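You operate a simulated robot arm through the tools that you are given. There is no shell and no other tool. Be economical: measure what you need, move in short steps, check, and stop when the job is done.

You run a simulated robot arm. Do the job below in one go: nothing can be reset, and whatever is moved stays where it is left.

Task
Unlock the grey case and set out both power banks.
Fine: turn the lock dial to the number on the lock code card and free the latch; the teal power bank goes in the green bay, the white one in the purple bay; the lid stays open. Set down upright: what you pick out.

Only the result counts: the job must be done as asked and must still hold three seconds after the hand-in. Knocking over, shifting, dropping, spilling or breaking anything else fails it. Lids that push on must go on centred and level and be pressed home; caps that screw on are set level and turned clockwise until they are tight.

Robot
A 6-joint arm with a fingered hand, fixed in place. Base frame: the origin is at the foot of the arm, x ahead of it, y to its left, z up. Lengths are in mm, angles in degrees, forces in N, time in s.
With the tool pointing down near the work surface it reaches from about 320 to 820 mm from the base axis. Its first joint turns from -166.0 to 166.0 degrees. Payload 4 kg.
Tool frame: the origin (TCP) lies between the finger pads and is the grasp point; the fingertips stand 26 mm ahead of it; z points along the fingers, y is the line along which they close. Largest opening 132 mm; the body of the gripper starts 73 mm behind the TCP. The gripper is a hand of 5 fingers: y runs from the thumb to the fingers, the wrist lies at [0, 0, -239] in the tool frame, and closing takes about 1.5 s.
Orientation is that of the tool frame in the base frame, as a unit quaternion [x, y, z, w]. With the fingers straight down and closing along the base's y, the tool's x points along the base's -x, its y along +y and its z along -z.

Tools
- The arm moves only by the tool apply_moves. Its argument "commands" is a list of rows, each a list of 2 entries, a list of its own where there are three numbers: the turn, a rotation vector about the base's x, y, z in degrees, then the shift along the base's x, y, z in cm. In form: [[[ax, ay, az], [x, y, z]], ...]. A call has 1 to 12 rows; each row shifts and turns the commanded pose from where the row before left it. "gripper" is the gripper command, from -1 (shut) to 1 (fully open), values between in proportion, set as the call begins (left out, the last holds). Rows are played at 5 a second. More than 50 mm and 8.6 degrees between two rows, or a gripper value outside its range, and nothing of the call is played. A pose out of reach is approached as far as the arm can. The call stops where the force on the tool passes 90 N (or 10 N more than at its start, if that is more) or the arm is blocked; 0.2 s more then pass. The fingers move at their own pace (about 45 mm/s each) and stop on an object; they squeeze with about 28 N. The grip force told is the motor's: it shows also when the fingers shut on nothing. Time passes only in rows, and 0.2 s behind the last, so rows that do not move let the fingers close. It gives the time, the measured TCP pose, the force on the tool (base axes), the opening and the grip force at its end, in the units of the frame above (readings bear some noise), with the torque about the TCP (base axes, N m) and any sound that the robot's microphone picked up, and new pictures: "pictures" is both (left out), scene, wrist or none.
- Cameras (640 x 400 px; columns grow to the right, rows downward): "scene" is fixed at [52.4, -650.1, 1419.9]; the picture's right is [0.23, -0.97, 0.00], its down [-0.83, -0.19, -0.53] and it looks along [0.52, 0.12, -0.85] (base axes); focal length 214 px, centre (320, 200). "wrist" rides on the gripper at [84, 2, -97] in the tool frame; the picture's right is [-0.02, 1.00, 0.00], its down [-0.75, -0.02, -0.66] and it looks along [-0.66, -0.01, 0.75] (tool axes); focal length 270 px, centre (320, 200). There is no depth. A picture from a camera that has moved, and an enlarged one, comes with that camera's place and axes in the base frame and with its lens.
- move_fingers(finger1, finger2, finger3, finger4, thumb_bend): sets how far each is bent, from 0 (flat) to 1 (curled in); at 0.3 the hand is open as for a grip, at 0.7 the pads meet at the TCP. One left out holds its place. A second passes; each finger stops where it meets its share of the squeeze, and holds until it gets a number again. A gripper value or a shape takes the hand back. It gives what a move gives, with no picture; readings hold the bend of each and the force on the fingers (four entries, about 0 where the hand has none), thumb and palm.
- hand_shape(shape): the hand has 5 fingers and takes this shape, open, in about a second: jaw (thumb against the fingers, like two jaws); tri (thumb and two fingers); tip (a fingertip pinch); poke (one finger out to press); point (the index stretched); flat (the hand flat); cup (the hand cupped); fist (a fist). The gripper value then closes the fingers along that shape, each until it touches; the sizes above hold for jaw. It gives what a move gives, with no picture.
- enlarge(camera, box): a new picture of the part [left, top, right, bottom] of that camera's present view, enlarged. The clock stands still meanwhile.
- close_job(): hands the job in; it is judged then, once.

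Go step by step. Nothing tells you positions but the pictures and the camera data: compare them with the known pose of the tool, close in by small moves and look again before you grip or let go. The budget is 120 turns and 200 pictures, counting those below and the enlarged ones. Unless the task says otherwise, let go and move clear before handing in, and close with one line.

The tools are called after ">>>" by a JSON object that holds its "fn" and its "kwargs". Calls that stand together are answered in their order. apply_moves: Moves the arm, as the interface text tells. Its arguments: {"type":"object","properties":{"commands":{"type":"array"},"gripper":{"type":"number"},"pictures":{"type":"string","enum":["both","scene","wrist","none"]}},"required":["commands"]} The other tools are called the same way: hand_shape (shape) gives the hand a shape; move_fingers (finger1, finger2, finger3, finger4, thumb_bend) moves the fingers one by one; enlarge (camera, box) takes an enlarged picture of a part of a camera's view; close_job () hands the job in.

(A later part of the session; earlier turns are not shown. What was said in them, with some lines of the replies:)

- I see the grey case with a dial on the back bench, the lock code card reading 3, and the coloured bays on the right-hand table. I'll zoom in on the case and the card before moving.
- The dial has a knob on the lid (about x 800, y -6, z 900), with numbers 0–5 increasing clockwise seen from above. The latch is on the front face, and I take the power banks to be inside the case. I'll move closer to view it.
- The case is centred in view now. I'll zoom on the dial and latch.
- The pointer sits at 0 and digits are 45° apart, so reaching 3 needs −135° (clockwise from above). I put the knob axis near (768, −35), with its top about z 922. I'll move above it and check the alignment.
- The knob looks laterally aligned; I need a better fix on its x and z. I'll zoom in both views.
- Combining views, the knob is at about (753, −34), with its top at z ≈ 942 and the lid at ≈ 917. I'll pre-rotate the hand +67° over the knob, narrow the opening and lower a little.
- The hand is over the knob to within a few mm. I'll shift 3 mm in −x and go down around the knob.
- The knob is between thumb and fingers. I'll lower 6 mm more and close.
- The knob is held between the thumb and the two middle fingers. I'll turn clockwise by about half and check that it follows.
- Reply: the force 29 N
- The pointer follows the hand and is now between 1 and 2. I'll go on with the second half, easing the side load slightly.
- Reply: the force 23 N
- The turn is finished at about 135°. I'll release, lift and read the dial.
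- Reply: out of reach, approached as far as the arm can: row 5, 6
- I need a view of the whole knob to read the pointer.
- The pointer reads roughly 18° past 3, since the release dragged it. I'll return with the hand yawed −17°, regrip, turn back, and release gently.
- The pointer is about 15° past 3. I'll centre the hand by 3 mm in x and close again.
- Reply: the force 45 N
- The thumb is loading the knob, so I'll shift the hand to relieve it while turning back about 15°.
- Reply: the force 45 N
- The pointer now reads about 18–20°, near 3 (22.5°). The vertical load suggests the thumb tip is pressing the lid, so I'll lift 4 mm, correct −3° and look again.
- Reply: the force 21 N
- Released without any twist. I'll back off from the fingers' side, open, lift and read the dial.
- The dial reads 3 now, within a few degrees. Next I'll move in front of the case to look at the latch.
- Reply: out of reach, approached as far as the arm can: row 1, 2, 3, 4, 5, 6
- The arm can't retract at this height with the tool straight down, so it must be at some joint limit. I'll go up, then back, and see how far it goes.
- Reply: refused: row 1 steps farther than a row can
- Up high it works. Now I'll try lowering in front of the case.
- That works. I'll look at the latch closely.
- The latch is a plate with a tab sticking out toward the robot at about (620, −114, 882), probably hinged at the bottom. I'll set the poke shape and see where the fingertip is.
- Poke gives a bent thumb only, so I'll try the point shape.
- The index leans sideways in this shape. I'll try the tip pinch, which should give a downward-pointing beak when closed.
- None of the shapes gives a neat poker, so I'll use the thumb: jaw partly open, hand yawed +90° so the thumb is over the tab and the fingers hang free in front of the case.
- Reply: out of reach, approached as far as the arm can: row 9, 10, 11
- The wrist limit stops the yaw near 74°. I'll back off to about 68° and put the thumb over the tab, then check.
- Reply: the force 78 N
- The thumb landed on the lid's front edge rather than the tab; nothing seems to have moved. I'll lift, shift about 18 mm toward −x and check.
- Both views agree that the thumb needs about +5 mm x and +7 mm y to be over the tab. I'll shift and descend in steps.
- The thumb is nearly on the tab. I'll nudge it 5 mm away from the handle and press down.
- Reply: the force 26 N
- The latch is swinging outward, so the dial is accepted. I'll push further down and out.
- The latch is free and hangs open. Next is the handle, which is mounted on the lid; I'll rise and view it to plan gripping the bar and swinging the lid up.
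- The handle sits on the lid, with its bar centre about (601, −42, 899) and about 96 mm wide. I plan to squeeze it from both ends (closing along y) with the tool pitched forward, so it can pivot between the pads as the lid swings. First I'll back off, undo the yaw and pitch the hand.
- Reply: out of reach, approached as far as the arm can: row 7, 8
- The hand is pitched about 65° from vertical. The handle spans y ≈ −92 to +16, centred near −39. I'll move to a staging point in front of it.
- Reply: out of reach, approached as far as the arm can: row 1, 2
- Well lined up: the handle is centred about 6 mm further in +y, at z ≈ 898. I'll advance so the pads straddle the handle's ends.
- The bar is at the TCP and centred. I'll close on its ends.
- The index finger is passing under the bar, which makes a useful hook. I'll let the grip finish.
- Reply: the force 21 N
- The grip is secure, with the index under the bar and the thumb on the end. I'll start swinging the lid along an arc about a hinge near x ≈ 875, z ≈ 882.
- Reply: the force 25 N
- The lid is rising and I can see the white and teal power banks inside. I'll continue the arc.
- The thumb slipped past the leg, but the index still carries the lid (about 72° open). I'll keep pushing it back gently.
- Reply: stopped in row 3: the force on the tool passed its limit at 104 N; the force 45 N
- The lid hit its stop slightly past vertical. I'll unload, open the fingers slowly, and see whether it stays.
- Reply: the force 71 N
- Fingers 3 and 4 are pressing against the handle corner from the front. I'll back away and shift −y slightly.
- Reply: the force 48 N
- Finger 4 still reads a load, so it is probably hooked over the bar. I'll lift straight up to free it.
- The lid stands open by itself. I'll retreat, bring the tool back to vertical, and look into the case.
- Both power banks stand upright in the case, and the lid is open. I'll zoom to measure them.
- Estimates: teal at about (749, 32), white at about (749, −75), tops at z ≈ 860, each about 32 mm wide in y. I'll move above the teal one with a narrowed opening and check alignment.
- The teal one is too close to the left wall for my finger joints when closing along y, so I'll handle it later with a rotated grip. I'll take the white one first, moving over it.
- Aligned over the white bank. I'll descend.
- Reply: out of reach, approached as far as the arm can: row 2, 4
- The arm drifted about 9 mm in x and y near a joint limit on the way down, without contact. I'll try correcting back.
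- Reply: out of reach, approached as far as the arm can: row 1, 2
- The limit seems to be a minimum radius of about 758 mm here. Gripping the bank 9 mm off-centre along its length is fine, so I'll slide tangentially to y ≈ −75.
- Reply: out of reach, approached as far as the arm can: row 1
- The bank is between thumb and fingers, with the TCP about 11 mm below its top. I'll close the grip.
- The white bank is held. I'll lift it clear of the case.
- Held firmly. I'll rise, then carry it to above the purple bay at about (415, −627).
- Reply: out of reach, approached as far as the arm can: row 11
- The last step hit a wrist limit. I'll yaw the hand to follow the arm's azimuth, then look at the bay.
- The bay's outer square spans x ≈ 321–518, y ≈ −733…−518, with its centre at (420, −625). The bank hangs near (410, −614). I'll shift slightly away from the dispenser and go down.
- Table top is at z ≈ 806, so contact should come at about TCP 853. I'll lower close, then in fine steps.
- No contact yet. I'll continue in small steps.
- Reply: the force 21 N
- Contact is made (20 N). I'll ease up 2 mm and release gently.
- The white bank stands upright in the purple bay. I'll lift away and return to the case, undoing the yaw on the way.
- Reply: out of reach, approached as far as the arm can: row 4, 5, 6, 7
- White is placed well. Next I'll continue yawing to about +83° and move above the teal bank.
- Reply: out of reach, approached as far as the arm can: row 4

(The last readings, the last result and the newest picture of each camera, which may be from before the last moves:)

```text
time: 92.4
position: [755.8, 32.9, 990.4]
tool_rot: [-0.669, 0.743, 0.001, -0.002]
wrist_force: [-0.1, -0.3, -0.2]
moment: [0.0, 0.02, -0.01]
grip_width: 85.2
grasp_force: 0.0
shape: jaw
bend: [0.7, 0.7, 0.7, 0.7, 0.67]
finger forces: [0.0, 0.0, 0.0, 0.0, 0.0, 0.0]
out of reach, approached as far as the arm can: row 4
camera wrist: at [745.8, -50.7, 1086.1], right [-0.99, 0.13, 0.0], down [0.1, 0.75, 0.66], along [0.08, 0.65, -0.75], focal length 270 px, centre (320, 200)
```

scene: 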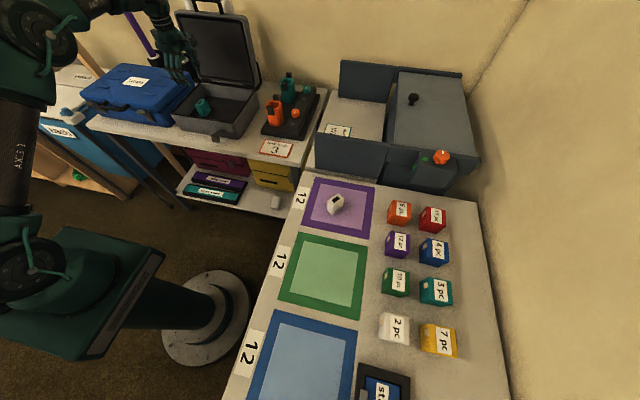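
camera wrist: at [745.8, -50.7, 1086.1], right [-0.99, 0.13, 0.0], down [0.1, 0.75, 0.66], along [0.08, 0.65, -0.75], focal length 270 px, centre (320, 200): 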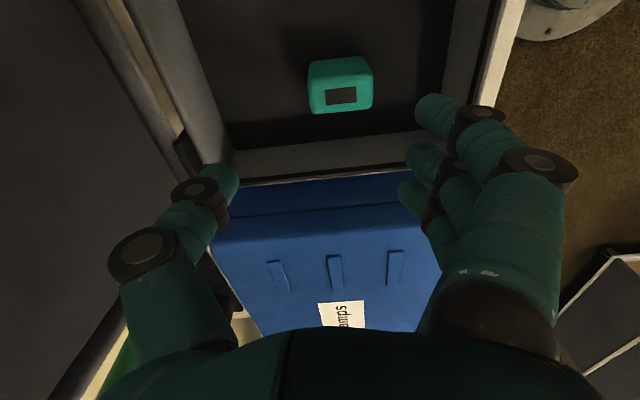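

The lateral reading shows the teal bank nearer x ≈ 735, y ≈ 30. To reach that radius I'll tilt the tool 8° (tip toward the base) and shift, then check.

>>> {"fn": "apply_moves", "kwargs": {"commands": [[[0, 4, 0], [-0.6, -0.1, 0]], [[0, 4, 0], [-0.6, -0.1, 0]], [[0, 0, 0], [-0.7, -0.1, -2]], [[0, 0, 0], [0, 0, -2]], [[0, 0, 0], [0, 0, 0]]], "pictures": "wrist"}}

>>> {"fn": "enlarge", "kwargs": {"camera": "scene", "box": [150, 30, 270, 140]}}

```text
time: 93.6
position: [733.6, 31.0, 950.8]
tool_rot: [-0.667, 0.742, 0.048, -0.054]
wrist_force: [-0.2, 0.0, -0.4]
moment: [-0.03, 0.0, 0.0]
grip_width: 85.6
grasp_force: 0.1
shape: jaw
bend: [0.7, 0.7, 0.7, 0.7, 0.67]
finger forces: [0.1, 0.0, 0.1, 0.0, 0.0, 0.0]
camera wrist: at [737.2, -53.4, 1047.8], right [-0.98, 0.13, 0.14], down [0.19, 0.75, 0.64], along [-0.03, 0.65, -0.76], focal length 270 px, centre (320, 200)
```

wrist: 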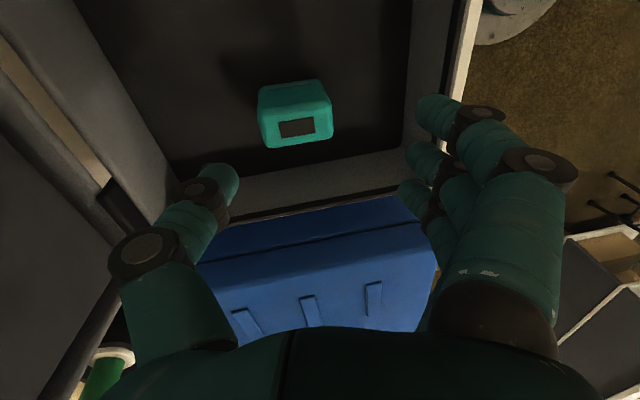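

```text
3.64 times, centred on (210, 85) of scene
camera zoom: at [52.4, -650.1, 1419.9], right [0.23, -0.97, 0.0], down [-0.83, -0.19, -0.53], along [0.52, 0.12, -0.85], focal length 780 px, centre (720, 618)
```

zoom: 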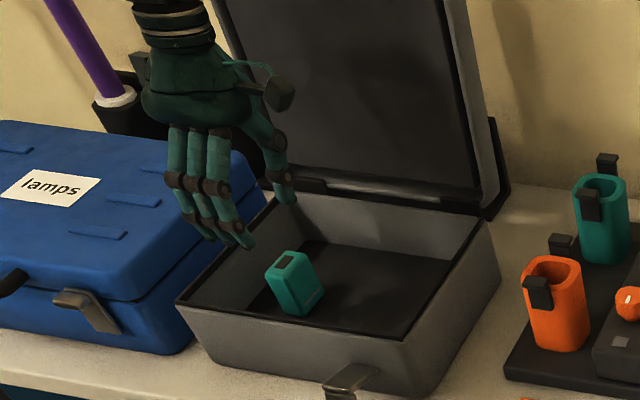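

The teal bank's centre is at (737, 30). I'll descend around it.

>>> {"fn": "apply_moves", "kwargs": {"commands": [[[0, 0, 0], [0.4, 0, -2.5]], [[0, 0, 0], [0, 0, -2.5]], [[0, 0, 0], [0, 0, -2.2]], [[0, 0, 0], [0, 0, 0]]], "pictures": "wrist"}}

>>> {"fn": "enlarge", "kwargs": {"camera": "scene", "box": [150, 30, 270, 140]}}

```text
time: 94.6
position: [738.4, 28.8, 879.5]
tool_rot: [-0.666, 0.742, 0.048, -0.054]
wrist_force: [0.1, 0.6, -0.3]
moment: [-0.02, -0.02, 0.0]
grip_width: 85.6
grasp_force: 0.1
shape: jaw
bend: [0.7, 0.7, 0.7, 0.7, 0.67]
finger forces: [0.1, 0.1, 0.1, 0.0, 0.1, 0.0]
camera wrist: at [742.5, -54.5, 975.4], right [-0.98, 0.13, 0.14], down [0.19, 0.75, 0.64], along [-0.03, 0.65, -0.76], focal length 270 px, centre (320, 200)
```

wrist: 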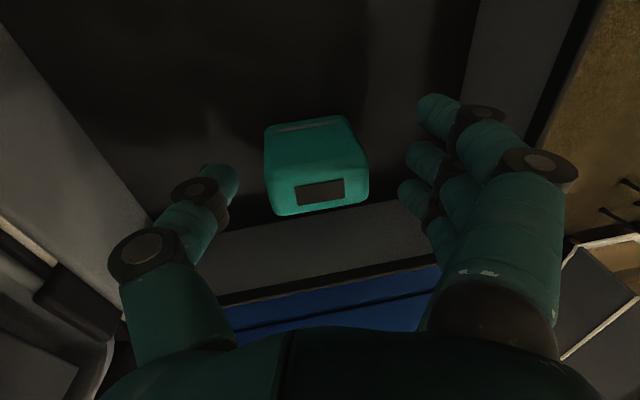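

```text
3.64 times, centred on (210, 85) of scene
camera zoom: at [52.4, -650.1, 1419.9], right [0.23, -0.97, 0.0], down [-0.83, -0.19, -0.53], along [0.52, 0.12, -0.85], focal length 780 px, centre (720, 618)
```

zoom: 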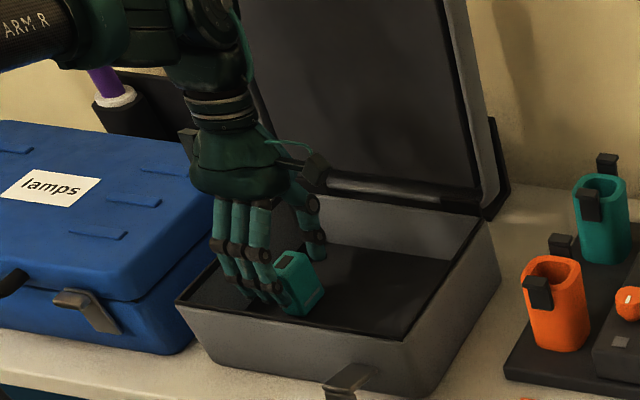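

Well aligned. I'll lower 22 mm more and close.

>>> {"fn": "apply_moves", "kwargs": {"commands": [[[0, 0, 0], [0, 0.2, -1.1]], [[0, 0, 0], [0, 0, -1.1]], [[0, 0, 0], [0, 0, 0]]], "pictures": "none"}}

>>> {"fn": "apply_moves", "kwargs": {"commands": [[[0, 0, 0], [0, 0, 0]], [[0, 0, 0], [0, 0, 0]], [[0, 0, 0], [0, 0, 0]], [[0, 0, 0], [0, 0, 0]], [[0, 0, 0], [0, 0, 0]], [[0, 0, 0], [0, 0, 0]], [[0, 0, 0], [0, 0, 0]]], "gripper": -1, "pictures": "wrist"}}

>>> {"fn": "enlarge", "kwargs": {"camera": "scene", "box": [150, 30, 270, 140]}}

```text
time: 95.4
position: [738.3, 29.5, 857.6]
tool_rot: [-0.666, 0.742, 0.047, -0.054]
wrist_force: [-1.1, 0.8, 0.0]
moment: [0.02, 0.02, -0.01]
grip_width: 85.5
grasp_force: 0.1
shape: jaw
bend: [0.7, 0.7, 0.7, 0.7, 0.67]
finger forces: [0.0, 0.0, 0.0, 0.0, 0.0, 0.0]
```

```text
time: 97.0
position: [739.2, 30.6, 858.1]
tool_rot: [-0.667, 0.742, 0.047, -0.054]
wrist_force: [0.6, 0.2, 0.8]
moment: [0.0, 0.03, 0.0]
grip_width: 27.6
grasp_force: 28.1
shape: jaw
bend: [0.67, 0.72, 0.73, 0.67, 0.71]
finger forces: [0.0, 12.9, 9.5, 0.0, 20.6, 0.1]
camera wrist: at [743.0, -53.0, 954.3], right [-0.98, 0.13, 0.14], down [0.19, 0.75, 0.64], along [-0.03, 0.65, -0.76], focal length 270 px, centre (320, 200)
```

wrist: 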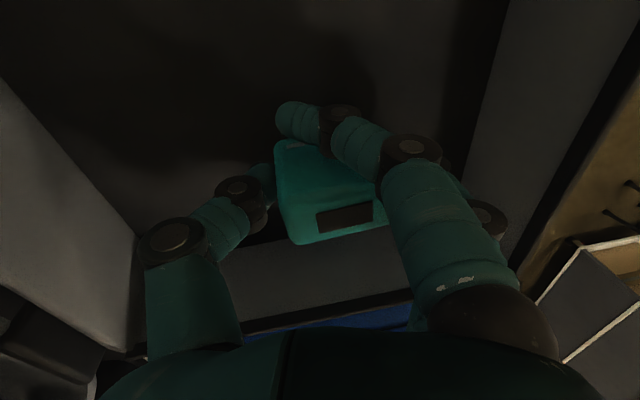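

```text
3.64 times, centred on (210, 85) of scene
camera zoom: at [52.4, -650.1, 1419.9], right [0.23, -0.97, 0.0], down [-0.83, -0.19, -0.53], along [0.52, 0.12, -0.85], focal length 780 px, centre (720, 618)
```

zoom: 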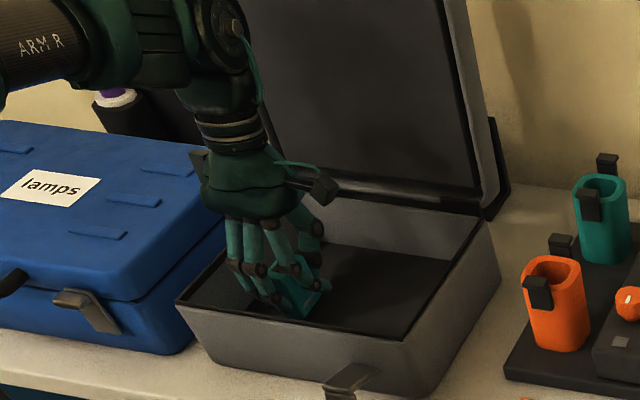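

Teal is held. I'll lift it straight up out of the case.

>>> {"fn": "apply_moves", "kwargs": {"commands": [[[0, 0, 0], [0, 0, 1]], [[0, 0, 0], [0, 0, 2.5]], [[0, 0, 0], [0, 0, 3.5]], [[0, 0, 0], [0, 0, 4]], [[0, 0, 0], [0, 0, 4]], [[0, 0, 0], [0, 0, 4]]], "pictures": "both"}}

>>> {"fn": "enlarge", "kwargs": {"camera": "scene", "box": [150, 10, 270, 130]}}

```text
time: 98.4
position: [738.1, 31.5, 1048.9]
tool_rot: [-0.667, 0.742, 0.048, -0.054]
wrist_force: [0.0, 0.1, -2.2]
moment: [-0.03, -0.01, 0.02]
grip_width: 27.3
grasp_force: 28.1
shape: jaw
bend: [0.67, 0.72, 0.73, 0.67, 0.71]
finger forces: [0.0, 13.0, 9.8, 0.1, 20.4, 0.0]
camera wrist: at [741.8, -51.6, 1143.7], right [-0.98, 0.13, 0.14], down [0.19, 0.75, 0.64], along [-0.03, 0.65, -0.76], focal length 270 px, centre (320, 200)
```

scene: 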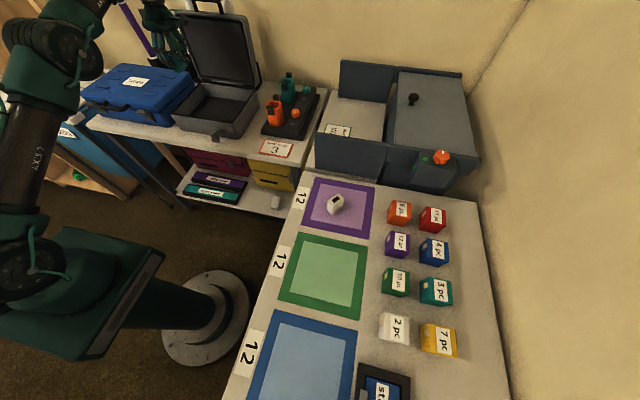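
wrist: 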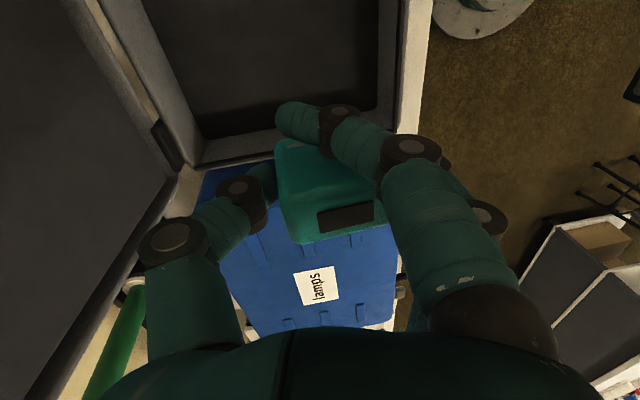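

```text
3.33 times, centred on (210, 70) of scene
camera zoom: at [52.4, -650.1, 1419.9], right [0.23, -0.97, 0.0], down [-0.83, -0.19, -0.53], along [0.52, 0.12, -0.85], focal length 715 px, centre (687, 633)
```

zoom: 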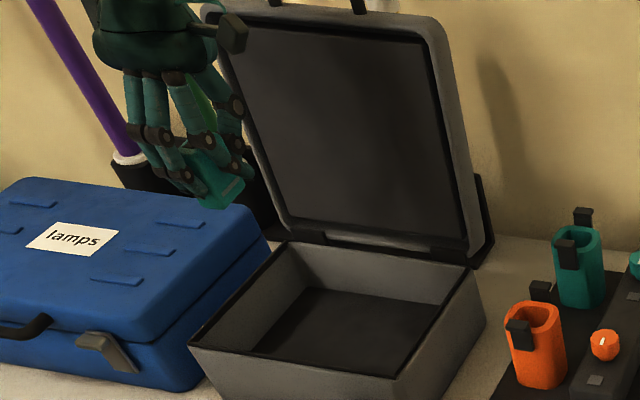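

Clear of the case. I'll retract upward, then swing to the green bay, turning the hand with the arm.

>>> {"fn": "apply_moves", "kwargs": {"commands": [[[0, 0, 0], [-3, -1.5, 3]], [[0, 0, 0], [-3, -1.5, 3]], [[0, 0, 0], [-3, -1.5, 3]], [[0, 0, -4.7], [-2.86, -3.8, 0]], [[0, 0, -4.7], [-2.86, -3.8, 0]], [[0, 0, -4.7], [-2.86, -3.8, 0]], [[0, 0, -4.7], [-2.86, -3.8, 0]], [[0, 0, -4.7], [-2.86, -3.8, 0]], [[0, 0, -4.7], [-2.86, -3.8, 0]], [[0, 0, -4.7], [-2.86, -3.8, 0]], [[0, 0, -4.7], [-2.86, -3.8, 0]]], "pictures": "none"}}

>>> {"fn": "apply_moves", "kwargs": {"commands": [[[0, 0, -4.7], [-2.86, -3.8, 0]], [[0, 0, -4.7], [-2.86, -3.8, 0]], [[0, 0, -4.7], [-2.86, -3.8, 0]], [[0, 0, -4.7], [-2.86, -3.8, 0]], [[0, 0, -4.7], [-2.86, -3.8, 0]], [[0, 0, -4.7], [-2.86, -3.8, 0]], [[0, 0, -4.7], [-2.86, -3.8, 0]], [[0, 0, -4.7], [-2.86, -3.8, -2]], [[0, 0, 0], [0, 0, 0]]], "pictures": "both"}}

```text
time: 100.8
position: [420.8, -316.9, 1137.6]
tool_rot: [-0.392, 0.917, 0.064, -0.033]
wrist_force: [-0.1, -0.1, -1.7]
moment: [-0.01, -0.01, -0.03]
grip_width: 27.2
grasp_force: 27.7
shape: jaw
bend: [0.67, 0.72, 0.73, 0.67, 0.71]
finger forces: [0.0, 12.9, 9.4, 0.0, 20.2, 0.0]
```

```text
refused: row 8 steps farther than a row can; nothing moved
```

>>> {"fn": "apply_moves", "kwargs": {"commands": [[[0, 0, -4.7], [-2.86, -3.8, 0]], [[0, 0, -4.7], [-2.86, -3.8, 0]], [[0, 0, -4.7], [-2.86, -3.8, 0]], [[0, 0, -4.7], [-2.86, -3.8, 0]], [[0, 0, -4.7], [-2.86, -3.8, 0]], [[0, 0, -4.7], [-2.86, -3.8, 0]], [[0, 0, -4.7], [-2.86, -3.8, 0]], [[0, 0, -4.7], [-2.86, -3.8, 0]], [[0, 0, 0], [0, 0, -4]], [[0, 0, 0], [0, 0, -4]], [[0, 0, 0], [0, 0, 0]]], "pictures": "both"}}

>>> {"fn": "enlarge", "kwargs": {"camera": "scene", "box": [250, 180, 410, 320]}}

```text
time: 103.2
position: [195.7, -623.6, 1057.5]
tool_rot: [-0.076, 0.995, 0.071, -0.013]
wrist_force: [-0.2, 0.2, -1.3]
moment: [-0.02, 0.0, -0.01]
grip_width: 27.0
grasp_force: 28.5
shape: jaw
bend: [0.67, 0.72, 0.73, 0.67, 0.71]
finger forces: [0.1, 12.9, 9.3, 0.0, 19.9, 0.0]
camera wrist: at [114.7, -648.2, 1153.4], right [-0.13, 0.98, 0.14], down [0.77, 0.01, 0.64], along [0.62, 0.19, -0.76], focal length 270 px, centre (320, 200)
```

scene: 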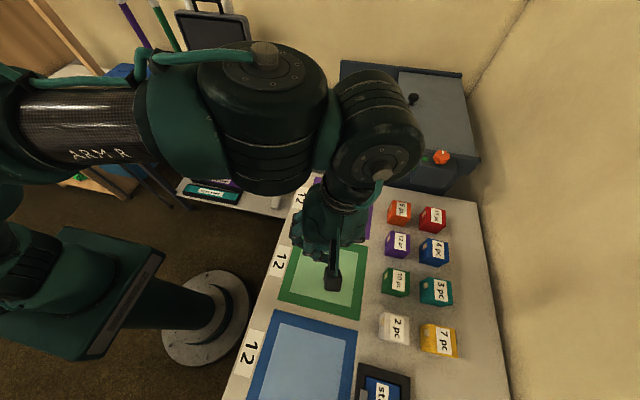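
wrist: 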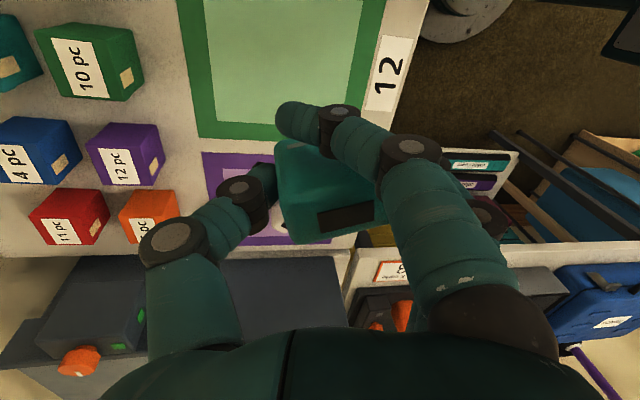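

```text
2.86 times, centred on (330, 250) of scene
camera zoom: at [52.4, -650.1, 1419.9], right [0.23, -0.97, 0.0], down [-0.83, -0.19, -0.53], along [0.52, 0.12, -0.85], focal length 613 px, centre (291, 57)
```

zoom: 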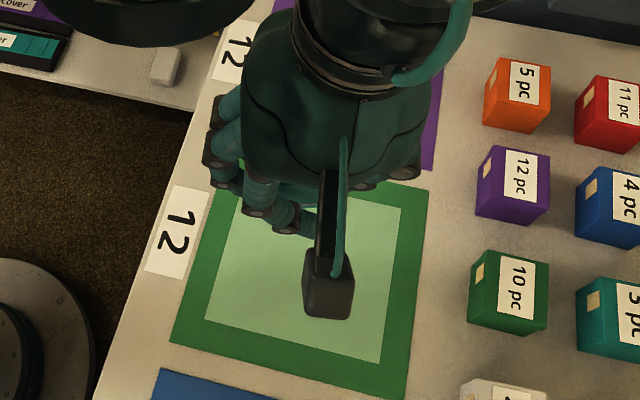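

The green bay's centre works out at about (197, −636). I'll shift 12 mm in −y and descend toward it.

>>> {"fn": "apply_moves", "kwargs": {"commands": [[[0, 0, 0], [0, -0.6, -4]], [[0, 0, 0], [0, -0.6, -4]], [[0, 0, 0], [0, 0, -4]], [[0, 0, 0], [0, 0, -3.5]], [[0, 0, 0], [0, 0, -3]], [[0, 0, 0], [0, 0, 0]]], "pictures": "wrist"}}

>>> {"fn": "enlarge", "kwargs": {"camera": "scene", "box": [270, 220, 390, 320]}}

```text
time: 104.6
position: [193.1, -633.7, 870.9]
tool_rot: [-0.072, 0.995, 0.072, -0.01]
wrist_force: [0.0, 0.1, -2.3]
moment: [0.04, -0.01, -0.02]
grip_width: 27.1
grasp_force: 28.3
shape: jaw
bend: [0.67, 0.72, 0.73, 0.67, 0.71]
finger forces: [0.1, 12.7, 9.5, 0.1, 20.0, 0.0]
camera wrist: at [112.4, -658.3, 967.6], right [-0.12, 0.98, 0.14], down [0.77, 0.0, 0.64], along [0.63, 0.19, -0.75], focal length 270 px, centre (320, 200)
```

wrist: 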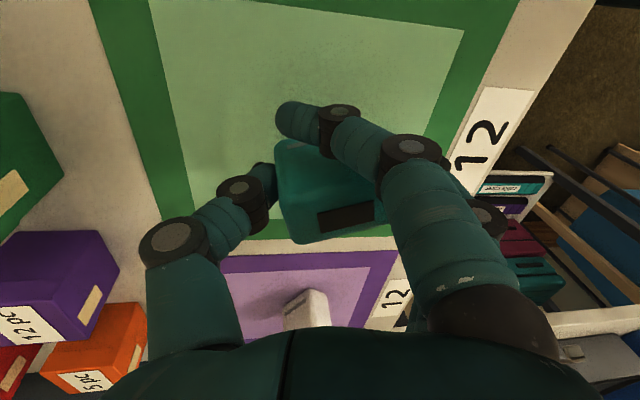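

```text
4.00 times, centred on (330, 270) of scene
camera zoom: at [52.4, -650.1, 1419.9], right [0.23, -0.97, 0.0], down [-0.83, -0.19, -0.53], along [0.52, 0.12, -0.85], focal length 858 px, centre (280, -80)
```

zoom: 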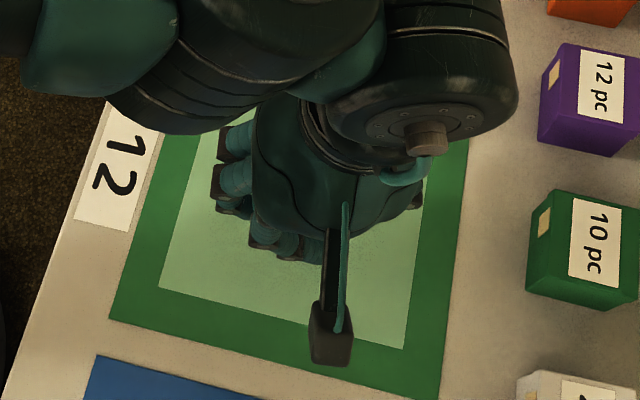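

Well inside the green bay. I'll lower to near contact, then fine steps with force checks.

>>> {"fn": "apply_moves", "kwargs": {"commands": [[[0, 0, 0], [0, 0, -1.2]], [[0, 0, 0], [0, 0, -1.0]], [[0, 0, 0], [0, 0, 0]]], "pictures": "none"}}

>>> {"fn": "apply_moves", "kwargs": {"commands": [[[0, 0, 0], [0, 0, -0.2]], [[0, 0, 0], [0, 0, 0]]], "pictures": "none"}}

>>> {"fn": "apply_moves", "kwargs": {"commands": [[[0, 0, 0], [0, 0, -0.2]], [[0, 0, 0], [0, 0, 0]]], "pictures": "none"}}

>>> {"fn": "apply_moves", "kwargs": {"commands": [[[0, 0, 0], [0, 0, -0.2]], [[0, 0, 0], [0, 0, 0]]], "pictures": "none"}}

```text
time: 105.4
position: [192.3, -634.5, 849.4]
tool_rot: [-0.073, 0.995, 0.071, -0.01]
wrist_force: [0.7, -0.3, -1.7]
moment: [-0.01, -0.01, 0.02]
grip_width: 27.0
grasp_force: 28.0
shape: jaw
bend: [0.67, 0.72, 0.73, 0.67, 0.71]
finger forces: [0.1, 12.9, 9.8, 0.0, 20.0, 0.1]
```

```text
time: 106.0
position: [193.6, -633.5, 847.5]
tool_rot: [-0.073, 0.995, 0.072, -0.009]
wrist_force: [-0.5, -0.2, -1.6]
moment: [-0.02, -0.04, 0.0]
grip_width: 26.9
grasp_force: 28.7
shape: jaw
bend: [0.67, 0.72, 0.73, 0.67, 0.71]
finger forces: [0.0, 12.9, 10.0, 0.1, 20.1, 0.0]
```

```text
time: 106.6
position: [193.4, -634.2, 845.0]
tool_rot: [-0.072, 0.995, 0.072, -0.01]
wrist_force: [0.6, 0.4, -2.3]
moment: [0.0, 0.02, -0.01]
grip_width: 26.9
grasp_force: 28.1
shape: jaw
bend: [0.67, 0.72, 0.73, 0.67, 0.71]
finger forces: [0.1, 12.9, 10.3, 0.1, 20.0, 0.0]
```

```text
time: 107.2
position: [193.0, -632.1, 842.8]
tool_rot: [-0.072, 0.995, 0.072, -0.009]
wrist_force: [-0.1, -0.9, -1.6]
moment: [-0.01, 0.01, -0.01]
grip_width: 27.1
grasp_force: 27.8
shape: jaw
bend: [0.67, 0.72, 0.73, 0.67, 0.71]
finger forces: [0.0, 12.9, 10.2, 0.0, 20.0, 0.0]
```

>>> {"fn": "apply_moves", "kwargs": {"commands": [[[0, 0, 0], [0, 0, -0.2]], [[0, 0, 0], [0, 0, 0]]], "pictures": "none"}}

>>> {"fn": "apply_moves", "kwargs": {"commands": [[[0, 0, 0], [0, 0, -0.2]], [[0, 0, 0], [0, 0, 0]]], "pictures": "wrist"}}

```text
time: 107.8
position: [193.5, -632.9, 842.2]
tool_rot: [-0.073, 0.995, 0.071, -0.01]
wrist_force: [0.7, -0.4, -1.2]
moment: [-0.01, -0.01, -0.02]
grip_width: 27.1
grasp_force: 28.0
shape: jaw
bend: [0.67, 0.72, 0.73, 0.67, 0.71]
finger forces: [0.1, 13.0, 10.2, 0.0, 20.0, 0.0]
```

```text
time: 108.4
position: [192.8, -633.3, 840.5]
tool_rot: [-0.073, 0.995, 0.07, -0.01]
wrist_force: [1.2, -1.5, 6.8]
moment: [0.23, 0.04, 0.03]
grip_width: 27.2
grasp_force: 27.7
shape: jaw
bend: [0.67, 0.72, 0.73, 0.67, 0.71]
finger forces: [0.0, 12.2, 11.0, 0.0, 20.7, 0.0]
camera wrist: at [112.4, -657.2, 936.4], right [-0.12, 0.98, 0.14], down [0.77, 0.0, 0.64], along [0.63, 0.19, -0.75], focal length 270 px, centre (320, 200)
```

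wrist: 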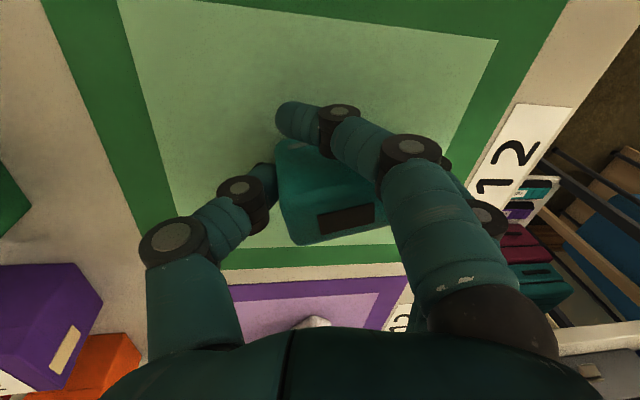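

Contact came exactly as predicted. I'll press 1.5 mm more to seat it, then open gently.

>>> {"fn": "apply_moves", "kwargs": {"commands": [[[0, 0, 0], [0, 0, -0.15]], [[0, 0, 0], [0, 0, 0]]], "pictures": "none"}}

>>> {"fn": "apply_moves", "kwargs": {"commands": [[[0, 0, 0], [0, 0, 0]], [[0, 0, 0], [0, 0, 0]], [[0, 0, 0], [0, 0, 0]], [[0, 0, 0], [0, 0, 0]], [[0, 0, 0], [0, 0, 0]]], "gripper": 0.3, "pictures": "wrist"}}

```text
time: 109.0
position: [193.5, -633.2, 839.0]
tool_rot: [-0.073, 0.995, 0.072, -0.009]
wrist_force: [0.8, -2.5, 13.6]
moment: [0.34, 0.13, -0.02]
grip_width: 27.3
grasp_force: 28.3
shape: jaw
bend: [0.67, 0.72, 0.73, 0.67, 0.71]
finger forces: [0.1, 12.3, 11.6, 0.0, 22.9, 0.0]
```

```text
time: 110.2
position: [193.3, -632.6, 838.1]
tool_rot: [-0.073, 0.995, 0.071, -0.01]
wrist_force: [0.6, 0.3, 0.0]
moment: [-0.02, 0.02, -0.01]
grip_width: 85.6
grasp_force: 0.0
shape: jaw
bend: [0.7, 0.7, 0.7, 0.7, 0.67]
finger forces: [0.0, 0.1, 0.1, 0.0, 0.1, 0.1]
camera wrist: at [112.5, -656.8, 934.1], right [-0.12, 0.98, 0.14], down [0.77, 0.0, 0.64], along [0.63, 0.19, -0.75], focal length 270 px, centre (320, 200)
```

wrist: 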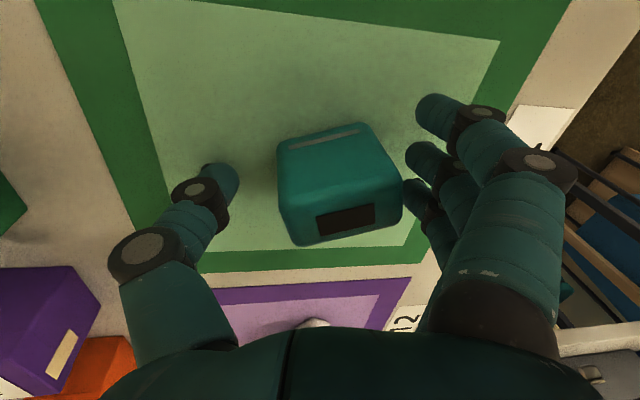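

Released and standing upright. I'll open a bit more and lift away straight up.

>>> {"fn": "apply_moves", "kwargs": {"commands": [[[0, 0, 0], [0, 0, 0]], [[0, 0, 0], [0, 0, 0]], [[0, 0, 0], [0, 0, 1.5]], [[0, 0, 0], [0, 0, 3]], [[0, 0, 0], [0, 0, 4]], [[0, 0, 0], [0, 0, 4.5]], [[0, 0, 0], [0, 0, 4.5]], [[0, 0, 0], [0, 0, 4.5]], [[0, 0, 0], [2, 3.5, 2]], [[0, 0, 0], [2, 3.5, 2]], [[0, 0, 0], [2, 3.5, 2]], [[0, 0, 0], [2, 3.5, 2]]], "gripper": 0.6, "pictures": "none"}}

>>> {"fn": "apply_moves", "kwargs": {"commands": [[[0, 0, 0], [2, 4, 1]], [[0, 0, 0], [2, 4, 1]], [[0, 0, 0], [2, 4, 1]], [[0, 0, 0], [2, 4, 1]], [[0, 0, 0], [2, 4, 0]], [[0, 0, 0], [0, 0, 0]]], "pictures": "both"}}

```text
time: 112.8
position: [248.4, -483.2, 1134.7]
tool_rot: [-0.075, 0.995, 0.07, -0.014]
wrist_force: [0.7, -0.1, -0.2]
moment: [-0.02, 0.02, -0.01]
grip_width: 105.2
grasp_force: 0.1
shape: jaw
bend: [0.59, 0.59, 0.59, 0.59, 0.55]
finger forces: [0.0, 0.0, 0.1, 0.0, 0.1, 0.0]
out of reach, approached as far as the arm can: row 10, 11, 12
```

```text
time: 114.2
position: [336.6, -285.1, 1172.3]
tool_rot: [-0.075, 0.995, 0.071, -0.013]
wrist_force: [-0.3, 0.6, -0.1]
moment: [-0.01, -0.01, 0.0]
grip_width: 105.4
grasp_force: 0.0
shape: jaw
bend: [0.59, 0.59, 0.59, 0.59, 0.55]
finger forces: [0.1, 0.1, 0.0, 0.0, 0.1, 0.1]
out of reach, approached as far as the arm can: row 3, 4
camera wrist: at [256.2, -307.6, 1268.7], right [-0.13, 0.98, 0.14], down [0.77, 0.01, 0.64], along [0.62, 0.19, -0.76], focal length 270 px, centre (320, 200)
```

scene: 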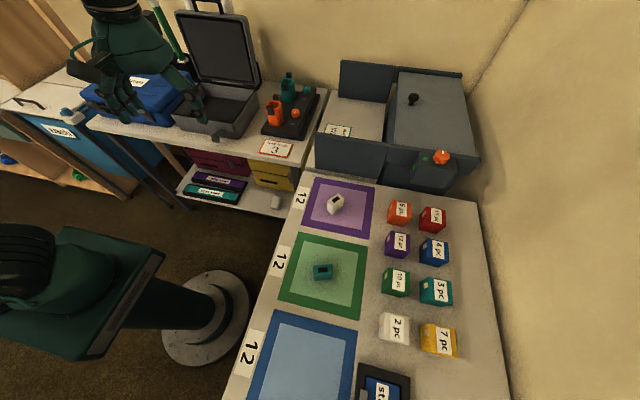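
wrist: 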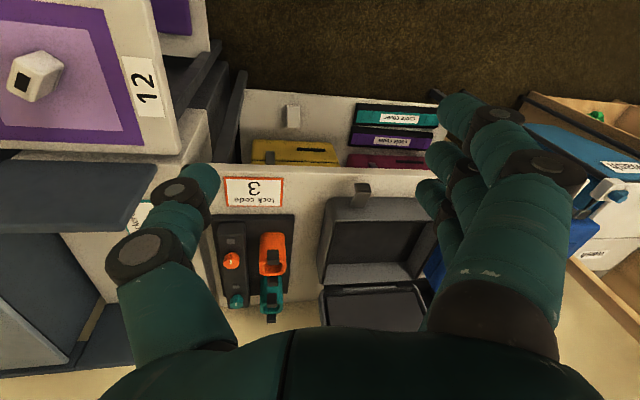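

Both banks are in their bays and the lid is open. One zoom to confirm before handing in.

>>> {"fn": "enlarge", "kwargs": {"camera": "scene", "box": [270, 170, 400, 330]}}

>>> {"fn": "enlarge", "kwargs": {"camera": "scene", "box": [80, 0, 330, 160]}}

```text
2.50 times, centred on (335, 250) of scene
camera zoom: at [52.4, -650.1, 1419.9], right [0.23, -0.97, 0.0], down [-0.83, -0.19, -0.53], along [0.52, 0.12, -0.85], focal length 536 px, centre (282, 75)
```

zoom: 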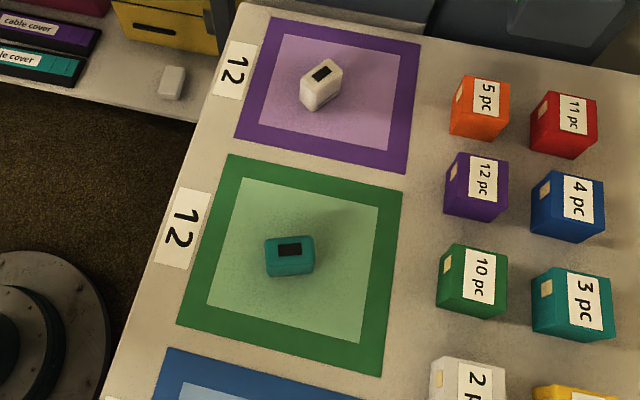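

```text
2.50 times, centred on (205, 80) of scene
camera zoom: at [52.4, -650.1, 1419.9], right [0.23, -0.97, 0.0], down [-0.83, -0.19, -0.53], along [0.52, 0.12, -0.85], focal length 536 px, centre (608, 500)
```

zoom: 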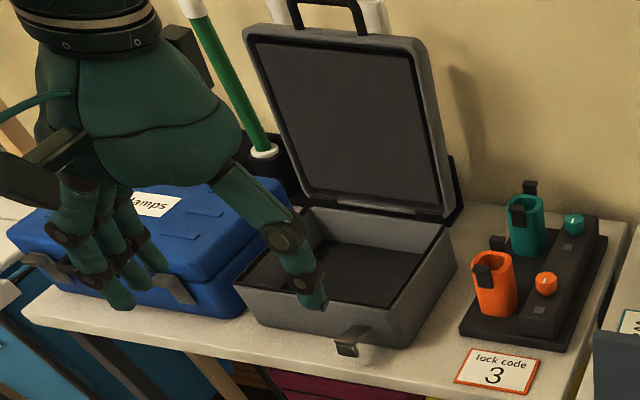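

Both power banks stand upright in their bays, the latch is free, the lid is open and the hand is clear of everything, so I'm handing in.

>>> {"fn": "close_job", "kwargs": {}}

```text
The job is handed in.
```

The grey case is unlocked with the dial within a few degrees of 3, the latch is free and the lid is open. The teal power bank stands upright in the green bay and the white one in the purple bay.
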